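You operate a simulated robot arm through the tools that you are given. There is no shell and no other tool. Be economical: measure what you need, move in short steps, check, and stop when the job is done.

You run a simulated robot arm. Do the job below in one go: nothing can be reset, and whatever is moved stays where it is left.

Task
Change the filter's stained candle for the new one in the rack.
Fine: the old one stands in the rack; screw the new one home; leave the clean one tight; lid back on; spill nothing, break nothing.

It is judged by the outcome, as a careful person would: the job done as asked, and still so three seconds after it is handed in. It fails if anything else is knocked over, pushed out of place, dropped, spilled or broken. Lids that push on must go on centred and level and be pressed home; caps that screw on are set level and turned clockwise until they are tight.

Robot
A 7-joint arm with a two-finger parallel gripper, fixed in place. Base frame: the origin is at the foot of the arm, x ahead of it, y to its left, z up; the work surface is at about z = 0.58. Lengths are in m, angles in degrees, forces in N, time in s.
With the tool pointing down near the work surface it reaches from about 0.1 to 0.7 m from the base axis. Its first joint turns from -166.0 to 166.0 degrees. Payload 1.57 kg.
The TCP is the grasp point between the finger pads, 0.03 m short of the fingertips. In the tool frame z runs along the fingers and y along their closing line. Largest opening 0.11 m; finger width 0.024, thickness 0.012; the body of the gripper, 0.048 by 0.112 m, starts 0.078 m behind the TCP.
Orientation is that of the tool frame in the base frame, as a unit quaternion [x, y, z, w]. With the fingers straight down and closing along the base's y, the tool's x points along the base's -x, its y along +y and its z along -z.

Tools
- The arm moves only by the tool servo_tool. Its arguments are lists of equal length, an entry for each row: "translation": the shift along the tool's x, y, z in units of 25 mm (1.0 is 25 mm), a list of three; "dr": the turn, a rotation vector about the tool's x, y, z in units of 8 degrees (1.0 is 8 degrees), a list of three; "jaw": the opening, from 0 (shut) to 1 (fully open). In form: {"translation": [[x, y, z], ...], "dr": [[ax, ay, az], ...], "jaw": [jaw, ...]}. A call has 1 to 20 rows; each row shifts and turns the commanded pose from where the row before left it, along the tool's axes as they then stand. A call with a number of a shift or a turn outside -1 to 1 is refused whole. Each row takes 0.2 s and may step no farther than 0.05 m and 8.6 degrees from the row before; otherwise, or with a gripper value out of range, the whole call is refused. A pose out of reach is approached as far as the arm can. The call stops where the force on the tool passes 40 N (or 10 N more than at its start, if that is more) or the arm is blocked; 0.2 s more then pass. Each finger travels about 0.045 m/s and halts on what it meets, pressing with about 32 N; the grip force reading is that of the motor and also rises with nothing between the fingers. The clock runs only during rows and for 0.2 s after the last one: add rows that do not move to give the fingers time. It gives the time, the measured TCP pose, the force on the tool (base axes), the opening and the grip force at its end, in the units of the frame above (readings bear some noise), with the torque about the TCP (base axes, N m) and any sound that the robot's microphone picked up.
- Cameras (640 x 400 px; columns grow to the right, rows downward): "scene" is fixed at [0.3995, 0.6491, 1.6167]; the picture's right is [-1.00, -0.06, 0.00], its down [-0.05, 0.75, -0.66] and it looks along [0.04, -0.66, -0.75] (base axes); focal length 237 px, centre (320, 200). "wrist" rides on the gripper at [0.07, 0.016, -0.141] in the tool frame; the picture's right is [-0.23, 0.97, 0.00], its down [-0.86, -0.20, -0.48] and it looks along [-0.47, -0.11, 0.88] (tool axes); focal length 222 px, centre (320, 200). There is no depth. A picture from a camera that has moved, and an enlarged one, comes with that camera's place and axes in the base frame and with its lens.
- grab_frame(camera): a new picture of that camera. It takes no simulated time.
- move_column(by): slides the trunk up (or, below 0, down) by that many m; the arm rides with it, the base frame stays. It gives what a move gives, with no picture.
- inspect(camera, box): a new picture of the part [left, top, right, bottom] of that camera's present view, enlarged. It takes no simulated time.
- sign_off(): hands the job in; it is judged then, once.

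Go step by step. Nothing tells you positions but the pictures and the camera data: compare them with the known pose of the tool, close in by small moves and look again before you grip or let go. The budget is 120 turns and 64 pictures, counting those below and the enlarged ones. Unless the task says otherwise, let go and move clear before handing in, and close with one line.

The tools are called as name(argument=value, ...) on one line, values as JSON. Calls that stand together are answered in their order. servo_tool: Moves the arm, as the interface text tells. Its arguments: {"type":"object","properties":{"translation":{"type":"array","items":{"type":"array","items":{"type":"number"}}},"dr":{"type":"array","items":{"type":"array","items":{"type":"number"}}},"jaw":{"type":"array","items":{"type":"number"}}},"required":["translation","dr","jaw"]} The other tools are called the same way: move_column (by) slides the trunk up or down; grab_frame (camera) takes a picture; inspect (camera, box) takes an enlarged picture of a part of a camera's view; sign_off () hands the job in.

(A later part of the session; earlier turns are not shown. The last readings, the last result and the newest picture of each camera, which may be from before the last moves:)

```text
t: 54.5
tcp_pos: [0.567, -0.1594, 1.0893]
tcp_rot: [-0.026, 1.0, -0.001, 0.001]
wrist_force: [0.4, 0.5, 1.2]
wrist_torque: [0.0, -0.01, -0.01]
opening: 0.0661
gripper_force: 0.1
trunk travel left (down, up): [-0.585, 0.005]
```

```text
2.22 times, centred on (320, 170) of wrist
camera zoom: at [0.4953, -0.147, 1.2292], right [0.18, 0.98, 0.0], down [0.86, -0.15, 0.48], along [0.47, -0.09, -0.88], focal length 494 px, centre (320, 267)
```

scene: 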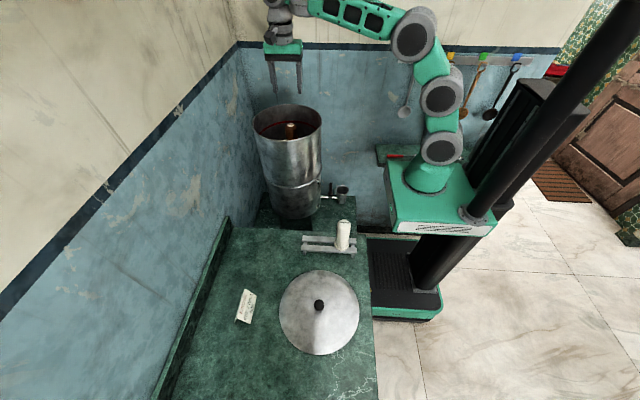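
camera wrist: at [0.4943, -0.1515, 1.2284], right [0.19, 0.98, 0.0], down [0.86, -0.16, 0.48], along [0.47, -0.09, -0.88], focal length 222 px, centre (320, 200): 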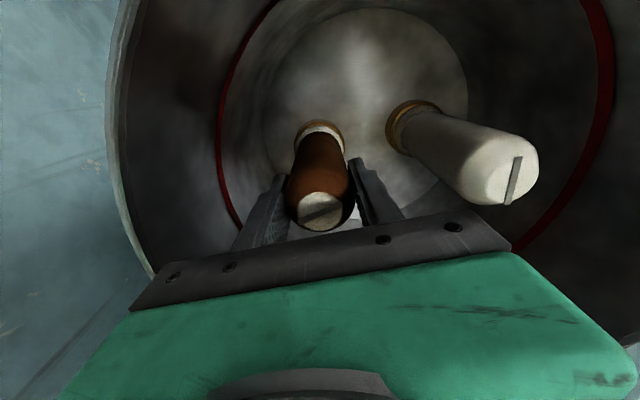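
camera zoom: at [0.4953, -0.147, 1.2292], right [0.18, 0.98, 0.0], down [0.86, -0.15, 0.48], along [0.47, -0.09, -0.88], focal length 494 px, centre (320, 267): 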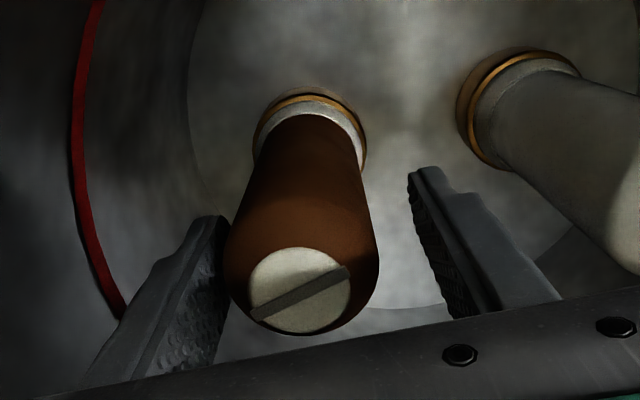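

The candle stands at about (0.565, -0.1655), so the hand was ~6 mm off. Recentring and regripping.

servo_tool(translation=[[0.04, -0.24, 0], [0, 0, 0]], dr=[[0, 0, 0], [0, 0, 0]], jaw=[0.6, 0.6])

servo_tool(translation=[[0, 0, 0], [0, 0, 0], [0, 0, 0], [0, 0, 0]], dr=[[0, 0, 0], [0, 0, 0], [0, 0, 0], [0, 0, 0]], jaw=[0.5, 0.3, 0, 0])

```text
t: 55.1
tcp_pos: [0.5667, -0.1661, 1.0888]
tcp_rot: [-0.026, 1.0, 0.0, 0.001]
wrist_force: [1.2, 0.4, 0.9]
wrist_torque: [0.02, -0.04, 0.02]
opening: 0.066
gripper_force: 0.1
trunk travel left (down, up): [-0.585, 0.005]
```

```text
t: 56.1
tcp_pos: [0.5661, -0.164, 1.0899]
tcp_rot: [-0.026, 1.0, -0.001, 0.0]
wrist_force: [0.0, 4.7, -0.6]
wrist_torque: [0.2, -0.09, -0.01]
opening: 0.0467
gripper_force: 32.0
trunk travel left (down, up): [-0.585, 0.005]
```

Centred now (side force only 5 N). Continuing counter-clockwise by about 90°.

servo_tool(translation=[[0, 0, 0], [0, 0, -0.005], [0, 0, -0.005], [0, 0, -0.005], [0, 0, -0.005], [0, 0, -0.005], [0, 0, -0.005], [0, 0, -0.005], [0, 0, -0.005], [0, 0, -0.005], [0, 0, -0.005], [0, 0, 0]], dr=[[0, 0, -0.5], [0, 0, -0.9], [0, 0, -0.9], [0, 0, -0.9], [0, 0, -0.9], [0, 0, -0.9], [0, 0, -0.9], [0, 0, -0.9], [0, 0, -0.9], [0, 0, -0.9], [0, 0, -0.9], [0, 0, 0]], jaw=[0, 0, 0, 0, 0, 0, 0, 0, 0, 0, 0, 0])

```text
t: 58.7
tcp_pos: [0.5652, -0.1636, 1.0886]
tcp_rot: [-0.637, 0.771, 0.0, -0.001]
wrist_force: [-7.6, 14.7, -9.3]
wrist_torque: [0.5, 0.22, -0.03]
opening: 0.0468
gripper_force: 31.6
trunk travel left (down, up): [-0.585, 0.005]
```

Good, the candle turns freely. Continuing the same way without further lift.

servo_tool(translation=[[0, 0, 0], [0, 0, 0], [0, 0, 0], [0, 0, 0], [0, 0, 0], [0, 0, 0], [0, 0, 0], [0, 0, 0], [0, 0, 0], [0, 0, 0], [0, 0, 0], [0, 0, 0]], dr=[[0, 0, -0.9], [0, 0, -0.9], [0, 0, -0.9], [0, 0, -0.9], [0, 0, -0.9], [0, 0, -0.9], [0, 0, -0.9], [0, 0, -0.9], [0, 0, -0.9], [0, 0, -0.9], [0, 0, -0.9], [0, 0, 0]], jaw=[0, 0, 0, 0, 0, 0, 0, 0, 0, 0, 0, 0])

grab_frame(camera="wrist")

```text
t: 61.3
tcp_pos: [0.5755, -0.1691, 1.0938]
tcp_rot: [0.976, -0.216, -0.002, -0.003]
wrist_force: [-24.4, -3.5, -9.6]
wrist_torque: [0.0, 0.96, -0.32]
opening: 0.0475
gripper_force: 32.5
out of reach, approached as far as the arm can: row 11
trunk travel left (down, up): [-0.585, 0.005]
```

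```text
31 pictures are left
camera wrist: at [0.6313, -0.2144, 1.2318], right [-0.62, -0.79, 0.0], down [-0.69, 0.54, 0.48], along [-0.38, 0.3, -0.88], focal length 222 px, centre (320, 200)
```

wrist: 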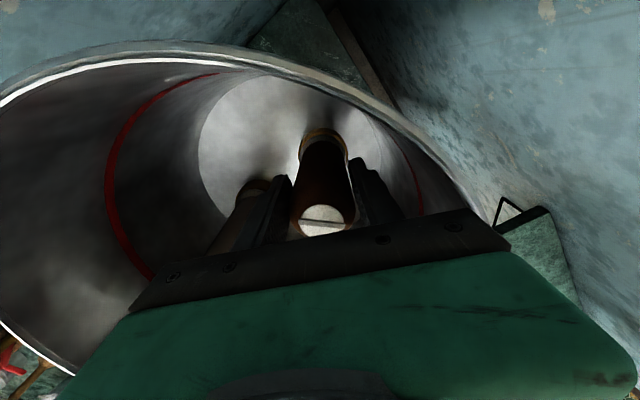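

The wrist limit is near yaw -150°. I'll open and wind back 270° clockwise for another stroke.

servo_tool(translation=[[0, 0, 0], [0, 0, 0], [0, 0, 0], [0, 0, 0], [0, 0, 0], [0, 0, 0], [0, 0, 0], [0, 0, 0], [0, 0, 0], [0, 0, 0], [0, 0, 0], [0, 0, 0], [0, 0, 0], [0, 0, 0], [0, 0, 0], [0, 0, 0]], dr=[[0, 0, 0], [0, 0, 0], [0, 0, 0], [0, 0, 0.9375], [0, 0, 0.9375], [0, 0, 0.9375], [0, 0, 0.9375], [0, 0, 0.9375], [0, 0, 0.9375], [0, 0, 0.9375], [0, 0, 0.9375], [0, 0, 0.9375], [0, 0, 0.9375], [0, 0, 0.9375], [0, 0, 0.9375], [0, 0, 0]], jaw=[0.55, 0.6, 0.62, 0.62, 0.62, 0.62, 0.62, 0.62, 0.62, 0.62, 0.62, 0.62, 0.62, 0.62, 0.62, 0.62])

```text
t: 64.7
tcp_pos: [0.5659, -0.1662, 1.0894]
tcp_rot: [-0.56, 0.829, -0.001, 0.0]
wrist_force: [0.8, -1.1, 1.0]
wrist_torque: [-0.01, -0.02, -0.02]
opening: 0.0682
gripper_force: 0.0
trunk travel left (down, up): [-0.585, 0.005]
```

servo_tool(translation=[[0, 0, 0], [0, 0, 0], [0, 0, 0], [0, 0, 0], [0, 0, 0], [0, 0, 0], [0, 0, 0], [0, 0, 0], [0, 0, 0], [0, 0, 0], [0, 0, 0], [0, 0, 0], [0, 0, 0], [0, 0, 0], [0, 0, 0], [0, 0, 0], [0, 0, 0], [0, 0, 0], [0, 0, 0], [0, 0, 0]], dr=[[0, 0, 1], [0, 0, 1], [0, 0, 1], [0, 0, 1], [0, 0, 1], [0, 0, 1], [0, 0, 1], [0, 0, 1], [0, 0, 1], [0, 0, 1], [0, 0, 1], [0, 0, 1], [0, 0, 1], [0, 0, 1], [0, 0, 1], [0, 0, 1], [0, 0, 1], [0, 0, 1], [0, 0, 1], [0, 0, 1]], jaw=[0.62, 0.62, 0.62, 0.62, 0.62, 0.62, 0.62, 0.62, 0.62, 0.62, 0.62, 0.62, 0.62, 0.62, 0.62, 0.62, 0.62, 0.62, 0.62, 0.62])

servo_tool(translation=[[0, 0, 0], [0, 0, 0], [0, 0, 0], [0, 0, 0], [0, 0, 0], [0, 0, 0], [0, 0, 0], [0, 0, 0], [0, 0, 0], [0, 0, 0]], dr=[[0, 0, 1], [0, 0, 1], [0, 0, 1], [0, 0, 1], [0, 0, 1], [0, 0, 0], [0, 0, 0], [0, 0, 0], [0, 0, 0], [0, 0, 0]], jaw=[0.62, 0.62, 0.62, 0.62, 0.62, 0.62, 0.4, 0.2, 0, 0])

```text
t: 68.9
tcp_pos: [0.5652, -0.1652, 1.0893]
tcp_rot: [0.72, 0.694, 0.0, 0.001]
wrist_force: [0.5, 0.1, 0.3]
wrist_torque: [0.01, 0.0, -0.01]
opening: 0.0684
gripper_force: 0.1
trunk travel left (down, up): [-0.585, 0.005]
```

```text
t: 71.1
tcp_pos: [0.5647, -0.1654, 1.0903]
tcp_rot: [0.913, 0.409, 0.001, 0.001]
wrist_force: [-2.9, 3.0, 0.2]
wrist_torque: [0.15, 0.22, -0.01]
opening: 0.0475
gripper_force: 31.9
trunk travel left (down, up): [-0.585, 0.005]
```

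Gripped again, well centred. Next unscrewing stroke.

servo_tool(translation=[[0, 0, 0], [0, 0, 0], [0, 0, 0], [0, 0, 0], [0, 0, 0], [0, 0, 0], [0, 0, 0], [0, 0, 0], [0, 0, 0], [0, 0, 0], [0, 0, 0], [0, 0, 0], [0, 0, 0], [0, 0, 0], [0, 0, 0], [0, 0, 0], [0, 0, 0], [0, 0, 0], [0, 0, 0]], dr=[[0, 0, -0.5], [0, 0, -1], [0, 0, -1], [0, 0, -1], [0, 0, -1], [0, 0, -1], [0, 0, -1], [0, 0, -1], [0, 0, -1], [0, 0, -1], [0, 0, -1], [0, 0, -1], [0, 0, -1], [0, 0, -1], [0, 0, -1], [0, 0, -1], [0, 0, -1], [0, 0, -1], [0, 0, 0]], jaw=[0, 0, 0, 0, 0, 0, 0, 0, 0, 0, 0, 0, 0, 0, 0, 0, 0, 0, 0])

servo_tool(translation=[[0, 0, 0], [0, 0, 0], [0, 0, 0], [0, 0, 0], [0, 0, 0], [0, 0, 0], [0, 0, 0], [0, 0, 0], [0, 0, 0], [0, 0, 0], [0, 0, 0], [0, 0, 0], [0, 0, 0], [0, 0, 0], [0, 0, 0]], dr=[[0, 0, -0.5], [0, 0, -1], [0, 0, -1], [0, 0, -1], [0, 0, -1], [0, 0, -1], [0, 0, -1], [0, 0, -1], [0, 0, -1], [0, 0, -1], [0, 0, -1], [0, 0, -1], [0, 0, -1], [0, 0, -1], [0, 0, 0]], jaw=[0, 0, 0, 0, 0, 0, 0, 0, 0, 0, 0, 0, 0, 0, 0])

grab_frame(camera="wrist")

```text
t: 75.1
tcp_pos: [0.5656, -0.1638, 1.0906]
tcp_rot: [-0.072, 0.997, -0.001, 0.0]
wrist_force: [1.1, 5.7, 2.3]
wrist_torque: [-0.25, 0.41, -0.61]
opening: 0.0477
gripper_force: 32.4
trunk travel left (down, up): [-0.585, 0.005]
```

```text
t: 78.3
tcp_pos: [0.5658, -0.1677, 1.0907]
tcp_rot: [0.849, -0.528, 0.001, 0.0]
wrist_force: [-4.1, -2.0, 1.6]
wrist_torque: [0.16, 0.1, -0.13]
opening: 0.0473
gripper_force: 31.8
trunk travel left (down, up): [-0.585, 0.005]
```

```text
30 pictures are left
camera wrist: at [0.5809, -0.2361, 1.2309], right [-0.97, -0.23, 0.0], down [-0.2, 0.86, 0.48], along [-0.11, 0.46, -0.88], focal length 222 px, centre (320, 200)
```

wrist: 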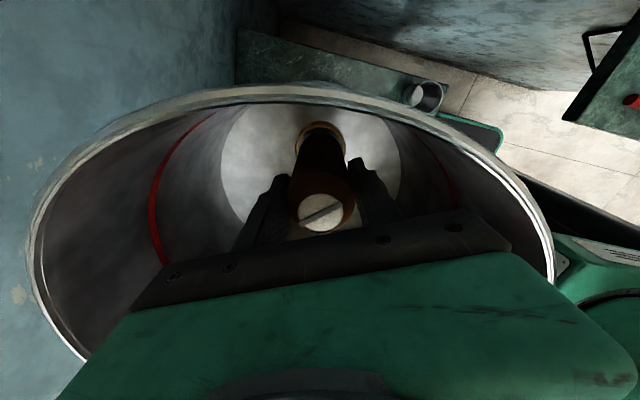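

I want to check how far the candle has actually turned and risen.

inspect(camera="wrist", box=[250, 100, 400, 250])

```text
2.67 times, centred on (325, 175) of wrist
camera zoom: at [0.5809, -0.2361, 1.2309], right [-0.97, -0.23, 0.0], down [-0.2, 0.86, 0.48], along [-0.11, 0.46, -0.88], focal length 592 px, centre (307, 267)
```

zoom: 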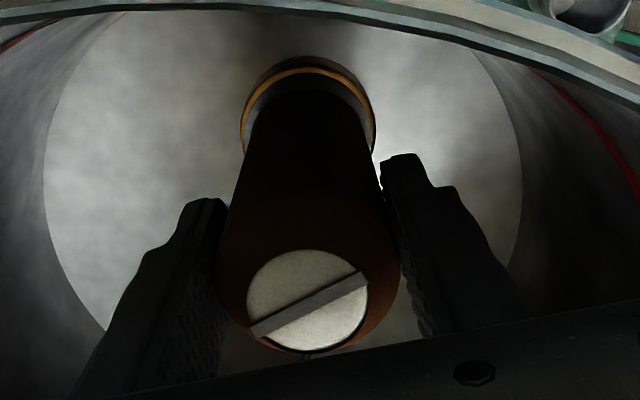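

The grip slipped somewhat on that stroke. I'll test gently whether the candle is free by lifting 4 mm.

servo_tool(translation=[[0, 0, -0.04], [0, 0, -0.04], [0, 0, -0.04], [0, 0, -0.04], [0, 0, 0]], dr=[[0, 0, 0], [0, 0, 0], [0, 0, 0], [0, 0, 0], [0, 0, 0]], jaw=[0, 0, 0, 0, 0])

```text
t: 79.5
tcp_pos: [0.5656, -0.1666, 1.0915]
tcp_rot: [0.849, -0.528, -0.002, 0.001]
wrist_force: [-3.3, -1.7, -20.0]
wrist_torque: [0.03, 0.07, -0.1]
opening: 0.0467
gripper_force: 32.3
trunk travel left (down, up): [-0.585, 0.005]
```

Still threaded. I'll take the lift off, release, and wind back for a third stroke.

servo_tool(translation=[[0, 0, 0.1], [0, 0, 0], [0, 0, 0], [0, 0, 0], [0, 0, 0], [0, 0, 0], [0, 0, 0], [0, 0, 0], [0, 0, 0], [0, 0, 0], [0, 0, 0], [0, 0, 0], [0, 0, 0], [0, 0, 0], [0, 0, 0], [0, 0, 0], [0, 0, 0], [0, 0, 0], [0, 0, 0], [0, 0, 0]], dr=[[0, 0, 0], [0, 0, 0], [0, 0, 0], [0, 0, 1], [0, 0, 1], [0, 0, 1], [0, 0, 1], [0, 0, 1], [0, 0, 1], [0, 0, 1], [0, 0, 1], [0, 0, 1], [0, 0, 1], [0, 0, 1], [0, 0, 1], [0, 0, 1], [0, 0, 1], [0, 0, 1], [0, 0, 1], [0, 0, 1]], jaw=[0, 0.5, 0.6, 0.6, 0.6, 0.6, 0.6, 0.6, 0.6, 0.6, 0.6, 0.6, 0.6, 0.6, 0.6, 0.6, 0.6, 0.6, 0.6, 0.6])

servo_tool(translation=[[0, 0, 0], [0, 0, 0], [0, 0, 0], [0, 0, 0], [0, 0, 0], [0, 0, 0], [0, 0, 0], [0, 0, 0], [0, 0, 0], [0, 0, 0], [0, 0, 0], [0, 0, 0], [0, 0, 0], [0, 0, 0], [0, 0, 0], [0, 0, 0], [0, 0, 0], [0, 0, 0], [0, 0, 0]], dr=[[0, 0, 1], [0, 0, 1], [0, 0, 1], [0, 0, 1], [0, 0, 1], [0, 0, 1], [0, 0, 1], [0, 0, 1], [0, 0, 1], [0, 0, 1], [0, 0, 1], [0, 0, 1], [0, 0, 1], [0, 0, 1], [0, 0, 0], [0, 0, 0], [0, 0, 0], [0, 0, 0], [0, 0, 0]], jaw=[0.6, 0.6, 0.6, 0.6, 0.6, 0.6, 0.6, 0.6, 0.6, 0.6, 0.6, 0.6, 0.6, 0.6, 0.6, 0.4, 0.2, 0, 0])

inspect(camera="wrist", box=[250, 100, 400, 250])

servo_tool(translation=[[0, 0, 0], [0, 0, 0], [0, 0, 0], [0, 0, 0], [0, 0, 0], [0, 0, 0]], dr=[[0, 0, -1], [0, 0, -1], [0, 0, -1], [0, 0, -1], [0, 0, -1], [0, 0, -1]], jaw=[0, 0, 0, 0, 0, 0])

servo_tool(translation=[[0, 0, 0], [0, 0, 0], [0, 0, 0], [0, 0, 0], [0, 0, 0], [0, 0, 0]], dr=[[0, 0, -1], [0, 0, -1], [0, 0, -1], [0, 0, -1], [0, 0, -1], [0, 0, -1]], jaw=[0, 0, 0, 0, 0, 0])

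```text
t: 83.7
tcp_pos: [0.5668, -0.1656, 1.0912]
tcp_rot: [0.173, 0.985, -0.001, 0.0]
wrist_force: [-1.0, 0.2, -0.1]
wrist_torque: [-0.02, 0.02, 0.04]
opening: 0.0658
gripper_force: 0.0
trunk travel left (down, up): [-0.585, 0.005]
```

```text
t: 87.7
tcp_pos: [0.5658, -0.1647, 1.0926]
tcp_rot: [0.913, 0.408, 0.0, 0.0]
wrist_force: [-1.6, 2.5, 1.3]
wrist_torque: [0.12, 0.17, -0.01]
opening: 0.0476
gripper_force: 31.5
trunk travel left (down, up): [-0.585, 0.005]
```

```text
2.67 times, centred on (325, 175) of wrist
camera zoom: at [0.6234, -0.1242, 1.2319], right [0.57, -0.82, 0.0], down [-0.72, -0.5, 0.48], along [-0.39, -0.28, -0.88], focal length 592 px, centre (307, 267)
```

zoom: 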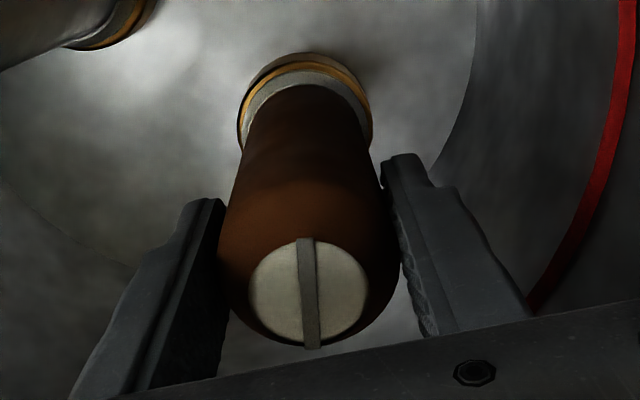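

```text
t: 89.1
tcp_pos: [0.5646, -0.1659, 1.0924]
tcp_rot: [0.668, 0.744, 0.0, 0.002]
wrist_force: [-6.2, 2.0, 1.5]
wrist_torque: [-0.32, -0.11, -0.69]
opening: 0.0471
gripper_force: 32.2
trunk travel left (down, up): [-0.585, 0.005]
```

```text
t: 90.5
tcp_pos: [0.5654, -0.1651, 1.0907]
tcp_rot: [0.306, 0.952, 0.0, 0.001]
wrist_force: [-2.0, -2.3, 0.7]
wrist_torque: [0.14, -0.01, -0.3]
opening: 0.0479
gripper_force: 31.9
trunk travel left (down, up): [-0.585, 0.005]
```

inspect(camera="wrist", box=[250, 100, 400, 250])

```text
2.67 times, centred on (325, 175) of wrist
camera zoom: at [0.5178, -0.1119, 1.2317], right [0.75, 0.66, 0.0], down [0.58, -0.66, 0.48], along [0.32, -0.36, -0.88], focal length 592 px, centre (307, 267)
```

zoom: 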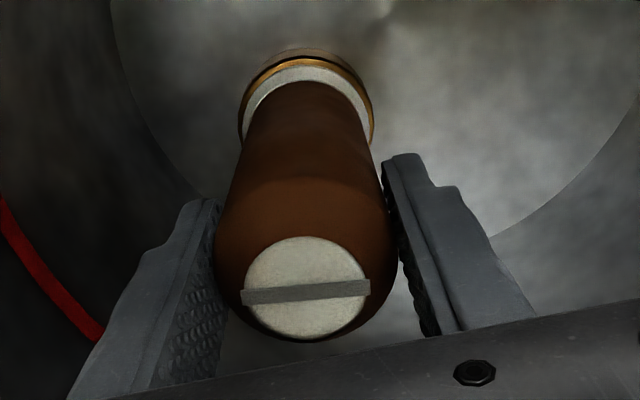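

The candle now resists turning after roughly 0.6–1.1 turns, and its top is only ~1.5 mm higher. I'll try a gentle lift combined with turning to see whether it is at the thread's end.

servo_tool(translation=[[0, 0, -0.08], [0, 0, -0.04], [0, 0, 0], [0, 0, 0], [0, 0, 0], [0, 0, 0], [0, 0, 0]], dr=[[0, 0, 0], [0, 0, -0.5], [0, 0, -1], [0, 0, -1], [0, 0, -1], [0, 0, -1], [0, 0, 0]], jaw=[0, 0, 0, 0, 0, 0, 0])

inspect(camera="wrist", box=[250, 100, 400, 250])

```text
t: 92.1
tcp_pos: [0.5669, -0.1669, 1.0964]
tcp_rot: [-0.003, 1.0, -0.003, 0.002]
wrist_force: [2.4, 2.7, 4.6]
wrist_torque: [-0.32, 0.22, -0.39]
opening: 0.0463
gripper_force: 32.4
trunk travel left (down, up): [-0.585, 0.005]
```

```text
2.67 times, centred on (325, 175) of wrist
camera zoom: at [0.4954, -0.149, 1.2359], right [0.22, 0.98, 0.0], down [0.85, -0.19, 0.48], along [0.47, -0.11, -0.88], focal length 592 px, centre (307, 267)
```

zoom: 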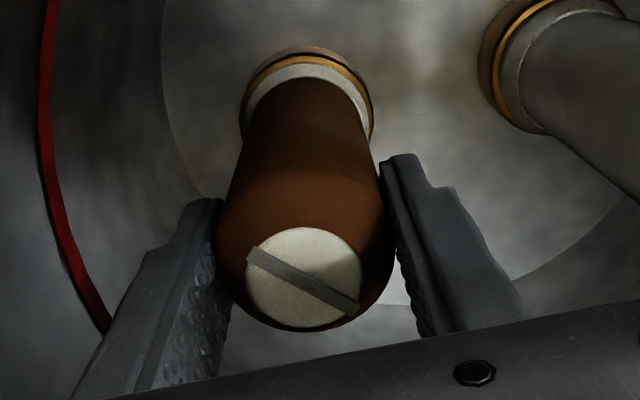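

Still no rotation. I'll test whether it turns back clockwise a little, to tell a hard stop from jamming.

servo_tool(translation=[[0, 0, 0], [0, 0, 0], [0, 0, 0], [0, 0, 0]], dr=[[0, 0, 1], [0, 0, 1], [0, 0, 1], [0, 0, 1]], jaw=[0, 0, 0, 0])

inspect(camera="wrist", box=[250, 100, 400, 250])

```text
t: 93.1
tcp_pos: [0.5669, -0.1656, 1.0962]
tcp_rot: [0.276, 0.961, -0.001, 0.002]
wrist_force: [2.2, 1.0, 10.5]
wrist_torque: [-0.13, 0.13, 0.0]
opening: 0.0463
gripper_force: 32.0
trunk travel left (down, up): [-0.585, 0.005]
```

```text
2.67 times, centred on (325, 175) of wrist
camera zoom: at [0.5145, -0.1151, 1.2359], right [0.71, 0.71, 0.0], down [0.62, -0.62, 0.48], along [0.34, -0.34, -0.88], focal length 592 px, centre (307, 267)
```

zoom: 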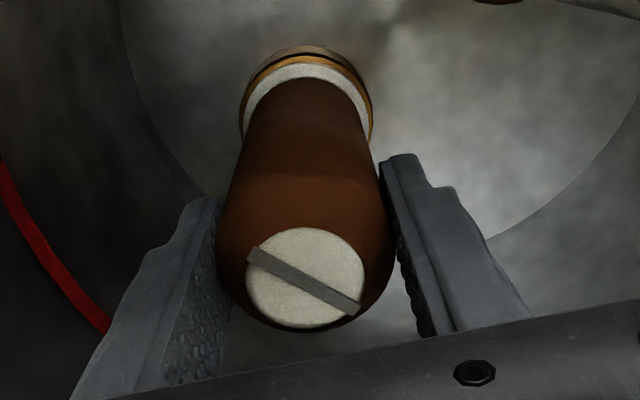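

It turns back freely, so counter-clockwise ends in a hard stop. I'll return to the stop and pull up a little harder.

servo_tool(translation=[[0, 0, 0], [0, 0, 0], [0, 0, 0], [0, 0, 0], [0, 0, -0.1], [0, 0, -0.1], [0, 0, -0.1], [0, 0, 0], [0, 0, 0]], dr=[[0, 0, -1], [0, 0, -1], [0, 0, -1], [0, 0, -0.9], [0, 0, 0], [0, 0, 0], [0, 0, 0], [0, 0, 0], [0, 0, 0]], jaw=[0, 0, 0, 0, 0, 0, 0, 0, 0])

inspect(camera="wrist", box=[250, 100, 400, 250])

```text
t: 95.1
tcp_pos: [0.5655, -0.1657, 1.1008]
tcp_rot: [0.006, 1.0, 0.0, -0.002]
wrist_force: [-2.6, 3.6, -18.7]
wrist_torque: [0.02, -0.1, -0.31]
opening: 0.0465
gripper_force: 32.6
trunk travel left (down, up): [-0.585, 0.005]
```

```text
2.67 times, centred on (325, 175) of wrist
camera zoom: at [0.4961, -0.1484, 1.2406], right [0.24, 0.97, 0.0], down [0.86, -0.21, 0.47], along [0.46, -0.11, -0.88], focal length 592 px, centre (307, 267)
```

zoom: 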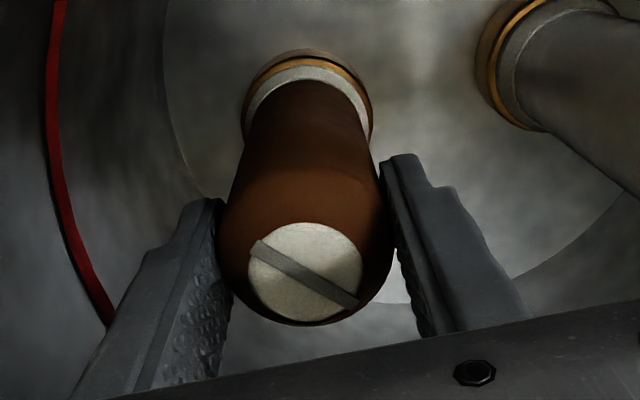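

I'll zoom on the bases of both candles to compare the seating gap.

inspect(camera="wrist", box=[290, 90, 460, 170])

```text
3.76 times, centred on (375, 130) of wrist
camera zoom: at [0.4961, -0.1484, 1.2406], right [0.24, 0.97, 0.0], down [0.86, -0.21, 0.47], along [0.46, -0.11, -0.88], focal length 836 px, centre (113, 464)
```

zoom: 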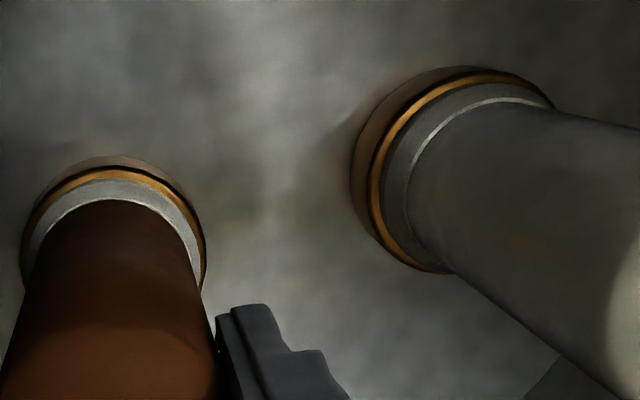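

Both bases look alike, so the candle hasn't risen much. I'll regrip lower and test the clockwise range for where its stops are.

servo_tool(translation=[[0, 0, 0.2], [0, 0, 0], [0, 0, 0], [0, 0, 0.2], [0, 0, 0.1], [0, 0, 0], [0, 0, 0], [0, 0, 0], [0, 0, 0], [0, 0, 0], [0, 0, 0], [0, 0, 0], [0, 0, 0], [0, 0, 0], [0, 0, 0], [0, 0, 0], [0, 0, 0], [0, 0, 0], [0, 0, 0], [0, 0, 0]], dr=[[0, 0, 0], [0, 0, 0], [0, 0, 0], [0, 0, 0], [0, 0, -1], [0, 0, -1], [0, 0, -1], [0, 0, -1], [0, 0, -1], [0, 0, -1], [0, 0, -1], [0, 0, -1], [0, 0, -1], [0, 0, -1], [0, 0, -1], [0, 0, -1], [0, 0, -1], [0, 0, -1], [0, 0, -1], [0, 0, 0]], jaw=[0, 0.5, 0.6, 0.6, 0.6, 0.6, 0.6, 0.6, 0.6, 0.6, 0.6, 0.6, 0.6, 0.6, 0.6, 0.6, 0.6, 0.6, 0.6, 0.6])

servo_tool(translation=[[0, 0, 0], [0, 0, 0], [0, 0, 0], [0, 0, 0], [0, 0, 0], [0, 0, 0], [0, 0, 0], [0, 0, 0], [0, 0, 0], [0, 0, 0], [0, 0, 0], [0, 0, 0], [0, 0, 0], [0, 0, 0], [0, 0, 0], [0, 0, 0], [0, 0, 0], [0, 0, 0], [0, 0, 0]], dr=[[0, 0, 0], [0, 0, 0], [0, 0, 0], [0, 0, 1], [0, 0, 1], [0, 0, 1], [0, 0, 1], [0, 0, 1], [0, 0, 1], [0, 0, 1], [0, 0, 1], [0, 0, 1], [0, 0, 1], [0, 0, 1], [0, 0, 1], [0, 0, 1], [0, 0, 1], [0, 0, 1], [0, 0, 1]], jaw=[0.4, 0.2, 0, 0, 0, 0, 0, 0, 0, 0, 0, 0, 0, 0, 0, 0, 0, 0, 0])

inspect(camera="wrist", box=[250, 100, 400, 250])

```text
t: 99.3
tcp_pos: [0.5647, -0.1656, 1.0894]
tcp_rot: [0.864, -0.504, 0.001, 0.0]
wrist_force: [-0.2, 0.2, 0.2]
wrist_torque: [-0.01, 0.04, -0.03]
opening: 0.0659
gripper_force: 0.1
trunk travel left (down, up): [-0.585, 0.005]
```

```text
t: 103.3
tcp_pos: [0.5647, -0.1647, 1.0897]
tcp_rot: [0.077, 0.997, -0.001, 0.001]
wrist_force: [-6.6, 0.2, 0.6]
wrist_torque: [0.08, 0.33, 0.04]
opening: 0.0472
gripper_force: 31.5
trunk travel left (down, up): [-0.585, 0.005]
```

```text
2.67 times, centred on (325, 175) of wrist
camera zoom: at [0.498, -0.1393, 1.2296], right [0.37, 0.93, 0.0], down [0.81, -0.33, 0.48], along [0.44, -0.18, -0.88], focal length 592 px, centre (307, 267)
```

zoom: 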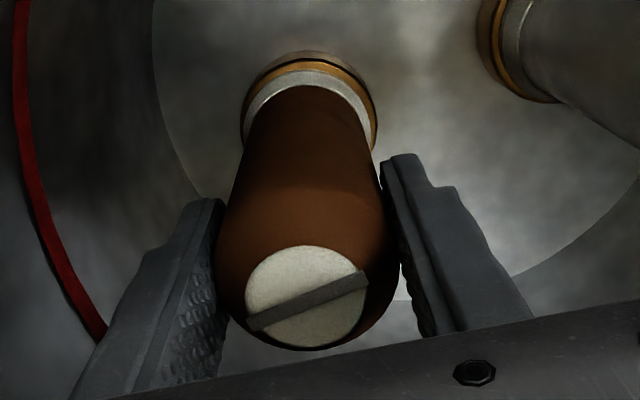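

It turns clockwise freely (128° with no slip). Continuing clockwise past the original angle to see where it stops.

servo_tool(translation=[[0, 0, 0], [0, 0, 0], [0, 0, 0], [0, 0, 0], [0, 0, 0], [0, 0, 0], [0, 0, 0], [0, 0, 0], [0, 0, 0], [0, 0, 0], [0, 0, 0], [0, 0, 0], [0, 0, 0], [0, 0, 0], [0, 0, 0], [0, 0, 0]], dr=[[0, 0, 1], [0, 0, 1], [0, 0, 1], [0, 0, 1], [0, 0, 1], [0, 0, 1], [0, 0, 1], [0, 0, 1], [0, 0, 1], [0, 0, 1], [0, 0, 1], [0, 0, 1], [0, 0, 1], [0, 0, 1], [0, 0, 1], [0, 0, 0]], jaw=[0, 0, 0, 0, 0, 0, 0, 0, 0, 0, 0, 0, 0, 0, 0, 0])

inspect(camera="wrist", box=[250, 100, 400, 250])

```text
t: 106.7
tcp_pos: [0.5653, -0.1649, 1.0922]
tcp_rot: [0.901, 0.434, 0.001, 0.002]
wrist_force: [-14.5, 6.6, 3.6]
wrist_torque: [0.39, 0.36, 0.55]
opening: 0.0467
gripper_force: 32.0
trunk travel left (down, up): [-0.585, 0.005]
```

```text
2.67 times, centred on (325, 175) of wrist
camera zoom: at [0.6199, -0.12, 1.2315], right [0.62, -0.79, 0.0], down [-0.69, -0.54, 0.48], along [-0.37, -0.3, -0.88], focal length 592 px, centre (307, 267)
```

zoom: 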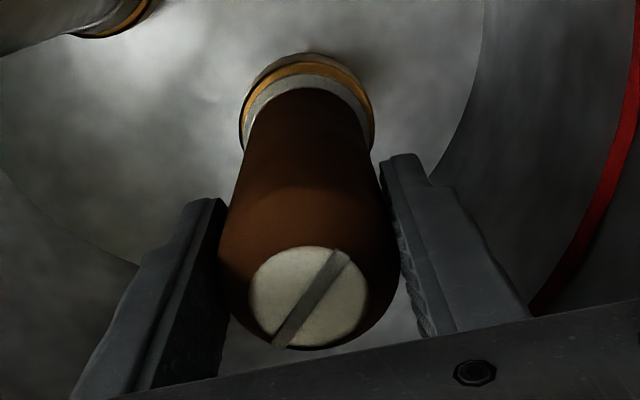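

Clear now: clockwise stops at the original seated angle (gap closed), counter-clockwise stops after about 220°. I'll regrip slightly deeper and unscrew again in monitored chunks.

servo_tool(translation=[[0, 0, 0], [0, 0, 0], [0, 0, 0.5], [0, 0, 0], [0, 0, 0], [0, 0, 0], [0, 0, 0], [0, 0, 0]], dr=[[0, 0, 0], [0, 0, 0], [0, 0, 0], [0, 0, 0], [0, 0, 0], [0, 0, 0], [0, 0, 0], [0, 0, 0]], jaw=[0.5, 0.6, 0.6, 0.6, 0.4, 0.2, 0, 0])

servo_tool(translation=[[0, 0, 0], [0, 0, 0], [0, 0, 0], [0, 0, 0], [0, 0, 0], [0, 0, 0], [0, 0, 0], [0, 0, 0], [0, 0, 0], [0, 0, 0], [0, 0, 0], [0, 0, 0], [0, 0, 0], [0, 0, 0], [0, 0, 0]], dr=[[0, 0, -1], [0, 0, -1], [0, 0, -1], [0, 0, -1], [0, 0, -1], [0, 0, -1], [0, 0, -1], [0, 0, -1], [0, 0, -1], [0, 0, -1], [0, 0, -1], [0, 0, -1], [0, 0, -1], [0, 0, -1], [0, 0, 0]], jaw=[0, 0, 0, 0, 0, 0, 0, 0, 0, 0, 0, 0, 0, 0, 0])

servo_tool(translation=[[0, 0, 0], [0, 0, 0], [0, 0, 0], [0, 0, 0], [0, 0, 0], [0, 0, 0], [0, 0, 0], [0, 0, 0], [0, 0, 0], [0, 0, 0], [0, 0, 0]], dr=[[0, 0, -1], [0, 0, -1], [0, 0, -1], [0, 0, -1], [0, 0, -1], [0, 0, -1], [0, 0, -1], [0, 0, -1], [0, 0, -1], [0, 0, -1], [0, 0, 0]], jaw=[0, 0, 0, 0, 0, 0, 0, 0, 0, 0, 0])

servo_tool(translation=[[0, 0, 0], [0, 0, 0], [0, 0, 0], [0, 0, 0]], dr=[[0, 0, -1], [0, 0, -1], [0, 0, -1], [0, 0, 0]], jaw=[0, 0, 0, 0])

servo_tool(translation=[[0, 0, 0], [0, 0, 0], [0, 0, 0], [0, 0, 0]], dr=[[0, 0, -1], [0, 0, -1], [0, 0, -1], [0, 0, 0]], jaw=[0, 0, 0, 0])

```text
t: 108.5
tcp_pos: [0.5658, -0.1645, 1.0768]
tcp_rot: [0.901, 0.433, -0.001, -0.001]
wrist_force: [-6.8, 5.3, 0.0]
wrist_torque: [0.26, 0.28, 0.11]
opening: 0.0478
gripper_force: 32.1
trunk travel left (down, up): [-0.585, 0.005]
```

```text
t: 111.7
tcp_pos: [0.5645, -0.1663, 1.0778]
tcp_rot: [0.144, 0.99, -0.001, 0.001]
wrist_force: [-12.4, 2.2, -6.0]
wrist_torque: [-0.02, 0.21, 0.01]
opening: 0.0475
gripper_force: 32.0
trunk travel left (down, up): [-0.585, 0.005]
```

```text
t: 114.1
tcp_pos: [0.5664, -0.1665, 1.0793]
tcp_rot: [-0.526, 0.851, -0.002, 0.002]
wrist_force: [-4.7, -0.6, 1.2]
wrist_torque: [-0.1, 0.37, -0.01]
opening: 0.0474
gripper_force: 32.0
trunk travel left (down, up): [-0.585, 0.005]
```

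```text
t: 115.1
tcp_pos: [0.5651, -0.1645, 1.0777]
tcp_rot: [-0.692, 0.722, -0.001, 0.0]
wrist_force: [-4.7, 1.6, 2.8]
wrist_torque: [0.5, 0.06, -0.32]
opening: 0.0477
gripper_force: 32.1
trunk travel left (down, up): [-0.585, 0.005]
```

```text
t: 116.1
tcp_pos: [0.5647, -0.1655, 1.0776]
tcp_rot: [0.826, -0.563, 0.002, 0.0]
wrist_force: [-5.5, -0.2, 1.3]
wrist_torque: [-0.43, -0.1, -0.38]
opening: 0.0485
gripper_force: 31.6
trunk travel left (down, up): [-0.585, 0.005]
```

Same: free until ~210°, then a stop. With the torque relaxed, I'll pull up in steps and watch.

servo_tool(translation=[[0, 0, 0], [0, 0, -0.1], [0, 0, -0.08], [0, 0, 0]], dr=[[0, 0, 0.6], [0, 0, 0], [0, 0, 0], [0, 0, 0]], jaw=[0, 0, 0, 0])

servo_tool(translation=[[0, 0, -0.06], [0, 0, -0.06], [0, 0, 0]], dr=[[0, 0, 0], [0, 0, 0], [0, 0, 0]], jaw=[0, 0, 0])

inspect(camera="wrist", box=[250, 100, 400, 250])

```text
t: 117.1
tcp_pos: [0.5667, -0.1651, 1.0795]
tcp_rot: [0.802, -0.598, 0.0, 0.001]
wrist_force: [-4.0, -0.5, -15.7]
wrist_torque: [0.11, 0.13, -0.08]
opening: 0.0486
gripper_force: 32.0
trunk travel left (down, up): [-0.585, 0.005]
```

```text
t: 117.9
tcp_pos: [0.5653, -0.1641, 1.0846]
tcp_rot: [0.802, -0.598, 0.002, 0.0]
wrist_force: [-5.2, 2.0, -9.5]
wrist_torque: [0.31, 0.44, -0.06]
opening: 0.048
gripper_force: 31.8
trunk travel left (down, up): [-0.585, 0.005]
```

```text
2.67 times, centred on (325, 175) of wrist
camera zoom: at [0.5694, -0.2366, 1.2252], right [-1.0, -0.06, 0.0], down [-0.05, 0.88, 0.48], along [-0.03, 0.48, -0.88], focal length 592 px, centre (307, 267)
```

zoom: 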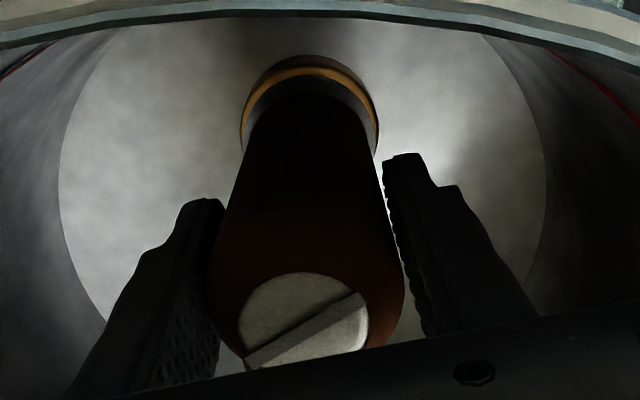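

The force dropped while the tool rose, so the candle may be coming up. I'll lift a further 10 mm and look.

servo_tool(translation=[[0, 0, -0.1], [0, 0, -0.1], [0, 0, -0.1], [0, 0, -0.1], [0, 0, 0]], dr=[[0, 0, 0], [0, 0, 0], [0, 0, 0], [0, 0, 0], [0, 0, 0]], jaw=[0, 0, 0, 0, 0])

grab_frame(camera="wrist")

```text
t: 119.1
tcp_pos: [0.5666, -0.1643, 1.0964]
tcp_rot: [0.802, -0.598, 0.003, 0.0]
wrist_force: [-2.7, 4.1, -2.6]
wrist_torque: [0.41, 0.34, -0.02]
opening: 0.0485
gripper_force: 32.0
trunk travel left (down, up): [-0.585, 0.005]
```

```text
19 pictures are left
camera wrist: at [0.5694, -0.2367, 1.2362], right [-1.0, -0.06, 0.0], down [-0.05, 0.88, 0.48], along [-0.03, 0.48, -0.88], focal length 222 px, centre (320, 200)
```

wrist: 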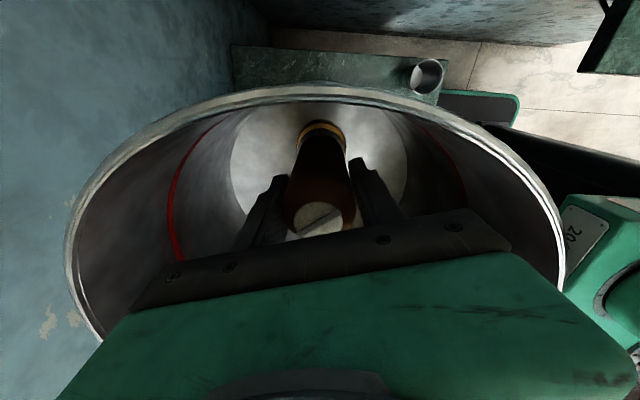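

The candle is moving with the hand, only its weight (≈2.6 N) remains. Now lifting it clear of the drum.

servo_tool(translation=[[0, 0, -0.5], [0, 0, -0.8], [0, 0, -1], [0, 0, -1], [0, 0, -1], [0, 0, -1], [0, 0, -1], [0, 0, -1], [0, 0, -0.8], [0, 0, 0]], dr=[[0, 0, 0], [0, 0, 0], [0, 0, 0], [0, 0, 0], [0, 0, 0], [0, 0, 0], [0, 0, 0], [0, 0, 0], [0, 0, 0], [0, 0, 0]], jaw=[0, 0, 0, 0, 0, 0, 0, 0, 0, 0])

grab_frame(camera="scene")

```text
t: 121.3
tcp_pos: [0.5663, -0.1667, 1.2983]
tcp_rot: [0.802, -0.597, 0.001, -0.001]
wrist_force: [-0.2, 0.2, -3.0]
wrist_torque: [0.04, 0.0, 0.01]
opening: 0.0481
gripper_force: 31.7
trunk travel left (down, up): [-0.585, 0.005]
```

```text
18 pictures are left
```

scene: 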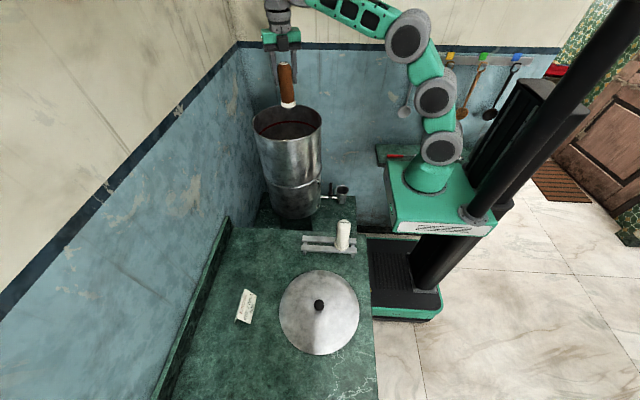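

The old candle is out. I'll raise a bit, turn the hand back to yaw 0, and carry it to the rack's empty end around (0.44, 0.19).

servo_tool(translation=[[0, 0, -0.6], [0, 0, -0.4], [0, 0, 0], [0, 0, 0], [0, 0, 0], [0, 0, 0], [0, 0, 0], [0, 0, 0], [0, 0, 0], [0, 0, 0], [0, 0, 0], [0, 0, 0], [0, 0, 0], [0, 0, 0], [0, 0, 0], [0, 0, 0], [0, 0, 0]], dr=[[0, 0, 0], [0, 0, 0], [0, 0, 0.95], [0, 0, 0.95], [0, 0, 0.95], [0, 0, 0.95], [0, 0, 0.95], [0, 0, 0.95], [0, 0, 0.95], [0, 0, 0.95], [0, 0, 0.95], [0, 0, 0.95], [0, 0, 0.95], [0, 0, 0.95], [0, 0, 0.95], [0, 0, 0.975], [0, 0, 0]], jaw=[0, 0, 0, 0, 0, 0, 0, 0, 0, 0, 0, 0, 0, 0, 0, 0, 0])

servo_tool(translation=[[0.336, 0.953, 0], [0.336, 0.953, 0], [0.336, 0.953, 0], [0.336, 0.953, 0], [0.336, 0.953, 0], [0.336, 0.953, 0], [0.336, 0.953, 0], [0.336, 0.953, 0], [0.336, 0.953, 0], [0.336, 0.953, 0], [0.336, 0.953, 0], [0.336, 0.953, 0], [0.336, 0.953, 0], [0.336, 0.953, 0], [0.336, 0.953, 0], [0, 0, 0]], dr=[[0, 0, 0], [0, 0, 0], [0, 0, 0], [0, 0, 0], [0, 0, 0], [0, 0, 0], [0, 0, 0], [0, 0, 0], [0, 0, 0], [0, 0, 0], [0, 0, 0], [0, 0, 0], [0, 0, 0], [0, 0, 0], [0, 0, 0], [0, 0, 0]], jaw=[0, 0, 0, 0, 0, 0, 0, 0, 0, 0, 0, 0, 0, 0, 0, 0])

servo_tool(translation=[[0, 0, 1], [0, 0, 1], [0, 0, 1], [0, 0, 1], [0, 0, 1], [0, 0, 1], [0, 0, 1], [0, 0, 1], [0, 0, 1], [0, 0, 0.6], [0, 0, 0]], dr=[[0, 0, 0], [0, 0, 0], [0, 0, 0], [0, 0, 0], [0, 0, 0], [0, 0, 0], [0, 0, 0], [0, 0, 0], [0, 0, 0], [0, 0, 0], [0, 0, 0]], jaw=[0, 0, 0, 0, 0, 0, 0, 0, 0, 0, 0])

grab_frame(camera="wrist")

inspect(camera="scene", box=[270, 170, 390, 270])

```text
t: 124.9
tcp_pos: [0.5658, -0.1657, 1.3211]
tcp_rot: [0.001, 1.0, -0.001, 0.001]
wrist_force: [0.3, -0.1, -1.7]
wrist_torque: [0.01, -0.04, -0.02]
opening: 0.0485
gripper_force: 32.1
trunk travel left (down, up): [-0.585, 0.005]
```

```text
t: 128.3
tcp_pos: [0.4406, 0.1917, 1.323]
tcp_rot: [0.0, 1.0, -0.001, 0.001]
wrist_force: [-0.1, 0.1, -3.3]
wrist_torque: [0.01, 0.02, -0.01]
opening: 0.0483
gripper_force: 31.9
trunk travel left (down, up): [-0.585, 0.005]
```

```text
t: 130.7
tcp_pos: [0.4402, 0.1917, 1.0809]
tcp_rot: [0.0, 1.0, -0.001, 0.001]
wrist_force: [-0.4, -0.2, -2.2]
wrist_torque: [0.05, 0.01, 0.0]
opening: 0.0479
gripper_force: 31.8
trunk travel left (down, up): [-0.585, 0.005]
```

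```text
17 pictures are left
camera wrist: at [0.3692, 0.2078, 1.2208], right [0.23, 0.97, 0.0], down [0.85, -0.2, 0.48], along [0.47, -0.11, -0.88], focal length 222 px, centre (320, 200)
```

wrist: 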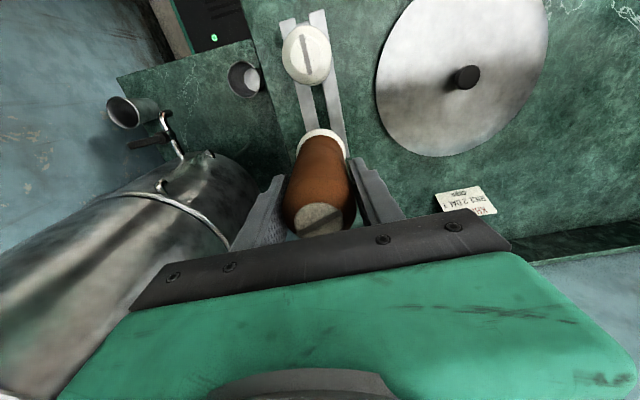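

```text
4.00 times, centred on (330, 220) of scene
camera zoom: at [0.3995, 0.6491, 1.6167], right [-1.0, -0.06, 0.0], down [-0.05, 0.75, -0.66], along [0.04, -0.66, -0.75], focal length 949 px, centre (280, 120)
```

zoom: 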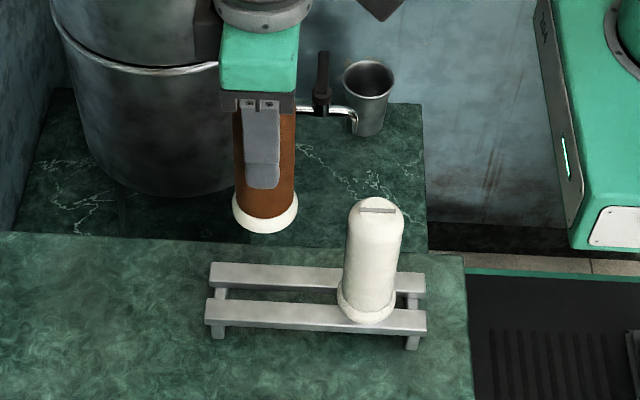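

The new candle stands at about (0.349, 0.2015), the rails' gap centre is y ≈ 0.2015. I'll align the old one at (0.444, 0.2015) and lower it to just above the rails.

servo_tool(translation=[[-0.16, 0.39, 0], [0, 0, 1], [0, 0, 1], [0, 0, 1], [0, 0, 0.6], [0, 0, 0]], dr=[[0, 0, 0], [0, 0, 0], [0, 0, 0], [0, 0, 0], [0, 0, 0], [0, 0, 0]], jaw=[0, 0, 0, 0, 0, 0])

inspect(camera="scene", box=[290, 200, 370, 260])

```text
t: 132.1
tcp_pos: [0.4436, 0.2017, 0.9912]
tcp_rot: [0.0, 1.0, -0.001, 0.001]
wrist_force: [0.6, -0.2, -3.3]
wrist_torque: [0.01, -0.02, -0.03]
opening: 0.0482
gripper_force: 31.9
trunk travel left (down, up): [-0.585, 0.005]
```

```text
6.67 times, centred on (330, 230) of scene
camera zoom: at [0.3995, 0.6491, 1.6167], right [-1.0, -0.06, 0.0], down [-0.05, 0.75, -0.66], along [0.04, -0.66, -0.75], focal length 1581 px, centre (253, 0)
```

zoom: 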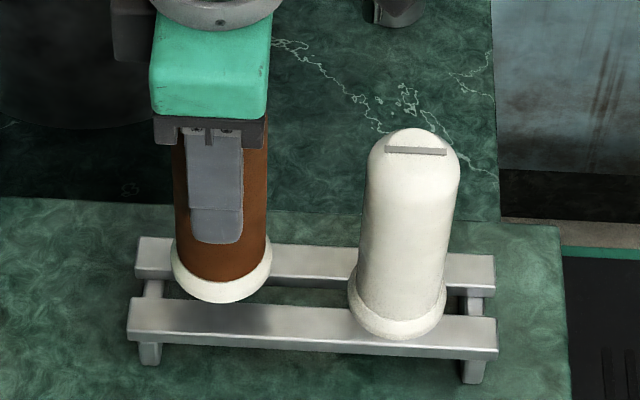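

Nearly there; lowering the last part in small steps.

servo_tool(translation=[[0, 0, 0.4], [0, 0, 0.3], [0, 0, 0.1], [0, 0, 0]], dr=[[0, 0, 0], [0, 0, 0], [0, 0, 0], [0, 0, 0]], jaw=[0, 0, 0, 0])

servo_tool(translation=[[0, 0, 0.1], [0, 0, 0.1], [0, 0, 0]], dr=[[0, 0, 0], [0, 0, 0], [0, 0, 0]], jaw=[0, 0, 0])

inspect(camera="scene", box=[290, 200, 370, 260])

```text
t: 133.1
tcp_pos: [0.4449, 0.2007, 0.9732]
tcp_rot: [0.001, 1.0, 0.0, 0.003]
wrist_force: [3.3, -0.2, 24.6]
wrist_torque: [0.19, -0.42, -0.04]
opening: 0.0482
gripper_force: 32.2
trunk travel left (down, up): [-0.585, 0.005]
```

```text
t: 133.9
tcp_pos: [0.444, 0.2015, 0.9672]
tcp_rot: [0.0, 1.0, 0.0, 0.002]
wrist_force: [0.7, 3.5, 25.3]
wrist_torque: [0.5, -0.03, 0.04]
opening: 0.048
gripper_force: 32.3
trunk travel left (down, up): [-0.585, 0.005]
```

```text
6.67 times, centred on (330, 230) of scene
camera zoom: at [0.3995, 0.6491, 1.6167], right [-1.0, -0.06, 0.0], down [-0.05, 0.75, -0.66], along [0.04, -0.66, -0.75], focal length 1581 px, centre (253, 0)
```

zoom: 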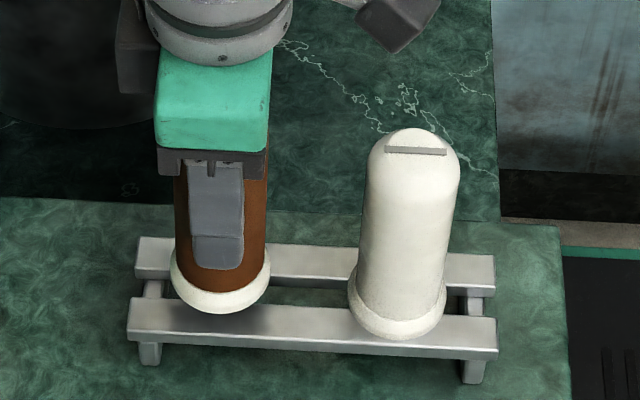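

The spigot meets a rail: torque suggests contact on the +y side. I'll lift 50 mm and look closely at the rails.

servo_tool(translation=[[0, 0, -0.6], [0, 0, -1], [0, 0, -0.8], [0, 0, 0]], dr=[[0, 0, 0], [0, 0, 0], [0, 0, 0], [0, 0, 0]], jaw=[0, 0, 0, 0])

inspect(camera="wrist", box=[240, 20, 400, 140])

```text
t: 134.9
tcp_pos: [0.4448, 0.2016, 1.027]
tcp_rot: [0.0, 1.0, -0.001, 0.001]
wrist_force: [0.2, -0.1, -1.7]
wrist_torque: [-0.01, 0.03, -0.01]
opening: 0.0483
gripper_force: 32.1
trunk travel left (down, up): [-0.585, 0.005]
```

```text
3.33 times, centred on (320, 80) of wrist
camera zoom: at [0.3741, 0.2176, 1.1664], right [0.23, 0.97, 0.0], down [0.85, -0.2, 0.48], along [0.47, -0.11, -0.88], focal length 740 px, centre (320, 600)
```

zoom: 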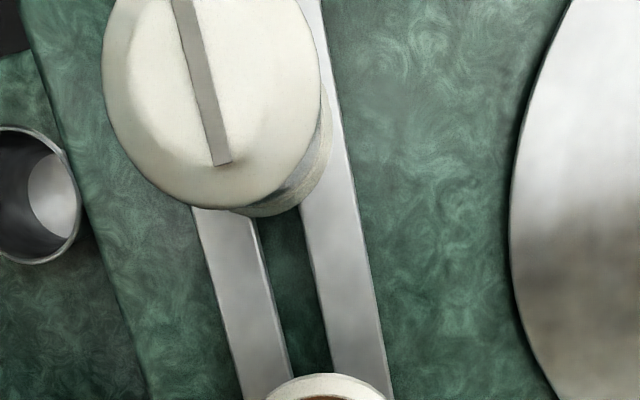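

The gap is about 16 mm wide centred near y 0.201; the spigot just catches the +y rail. I'll shift 1.5 mm in -y and try again softly.

servo_tool(translation=[[0, -0.06, 0], [0, 0, 1], [0, 0, 1], [0, 0, 0.1], [0, 0, 0.1], [0, 0, 0.1], [0, 0, 0]], dr=[[0, 0, 0], [0, 0, 0], [0, 0, 0], [0, 0, 0], [0, 0, 0], [0, 0, 0], [0, 0, 0]], jaw=[0, 0, 0, 0, 0, 0, 0])

```text
t: 136.5
tcp_pos: [0.444, 0.2004, 0.9695]
tcp_rot: [0.0, 1.0, -0.001, 0.0]
wrist_force: [0.2, -0.3, -2.8]
wrist_torque: [0.0, 0.01, 0.0]
opening: 0.0483
gripper_force: 32.0
trunk travel left (down, up): [-0.585, 0.005]
```

servo_tool(translation=[[0, 0, 0.1], [0, 0, 0.1], [0, 0, 0]], dr=[[0, 0, 0], [0, 0, 0], [0, 0, 0]], jaw=[0, 0, 0])

```text
t: 137.3
tcp_pos: [0.4438, 0.2006, 0.9666]
tcp_rot: [0.0, 1.0, 0.001, 0.003]
wrist_force: [-1.7, -1.8, 25.5]
wrist_torque: [-0.01, 0.14, 0.03]
opening: 0.0483
gripper_force: 32.0
trunk travel left (down, up): [-0.585, 0.005]
```

Still touching on the +y side. Raise slightly, shift 2 mm more in -y, retry.

servo_tool(translation=[[0, 0, -0.4], [0, -0.08, 0], [0, 0, 0.15], [0, 0, 0.15], [0, 0, 0.1], [0, 0, 0]], dr=[[0, 0, 0], [0, 0, 0], [0, 0, 0], [0, 0, 0], [0, 0, 0], [0, 0, 0]], jaw=[0, 0, 0, 0, 0, 0])

```text
t: 138.7
tcp_pos: [0.4443, 0.1976, 0.9632]
tcp_rot: [0.0, 1.0, -0.001, 0.001]
wrist_force: [0.6, -0.4, -1.7]
wrist_torque: [0.04, 0.04, -0.05]
opening: 0.0479
gripper_force: 32.4
trunk travel left (down, up): [-0.585, 0.005]
```

servo_tool(translation=[[0, 0, 0.15], [0, 0, 0.15], [0, 0, 0]], dr=[[0, 0, 0], [0, 0, 0], [0, 0, 0]], jaw=[0, 0, 0])

servo_tool(translation=[[0, 0, 0.1], [0, 0, 0.1], [0, 0, 0]], dr=[[0, 0, 0], [0, 0, 0], [0, 0, 0]], jaw=[0, 0, 0])

```text
t: 139.5
tcp_pos: [0.4444, 0.1986, 0.9556]
tcp_rot: [0.001, 1.0, -0.002, 0.001]
wrist_force: [0.5, 0.2, -1.8]
wrist_torque: [0.03, 0.01, 0.02]
opening: 0.0484
gripper_force: 31.6
trunk travel left (down, up): [-0.585, 0.005]
```

```text
t: 140.3
tcp_pos: [0.4449, 0.1978, 0.9506]
tcp_rot: [0.0, 1.0, -0.001, 0.001]
wrist_force: [-0.4, 0.6, -2.4]
wrist_torque: [0.02, 0.01, -0.05]
opening: 0.0483
gripper_force: 31.7
trunk travel left (down, up): [-0.585, 0.005]
```

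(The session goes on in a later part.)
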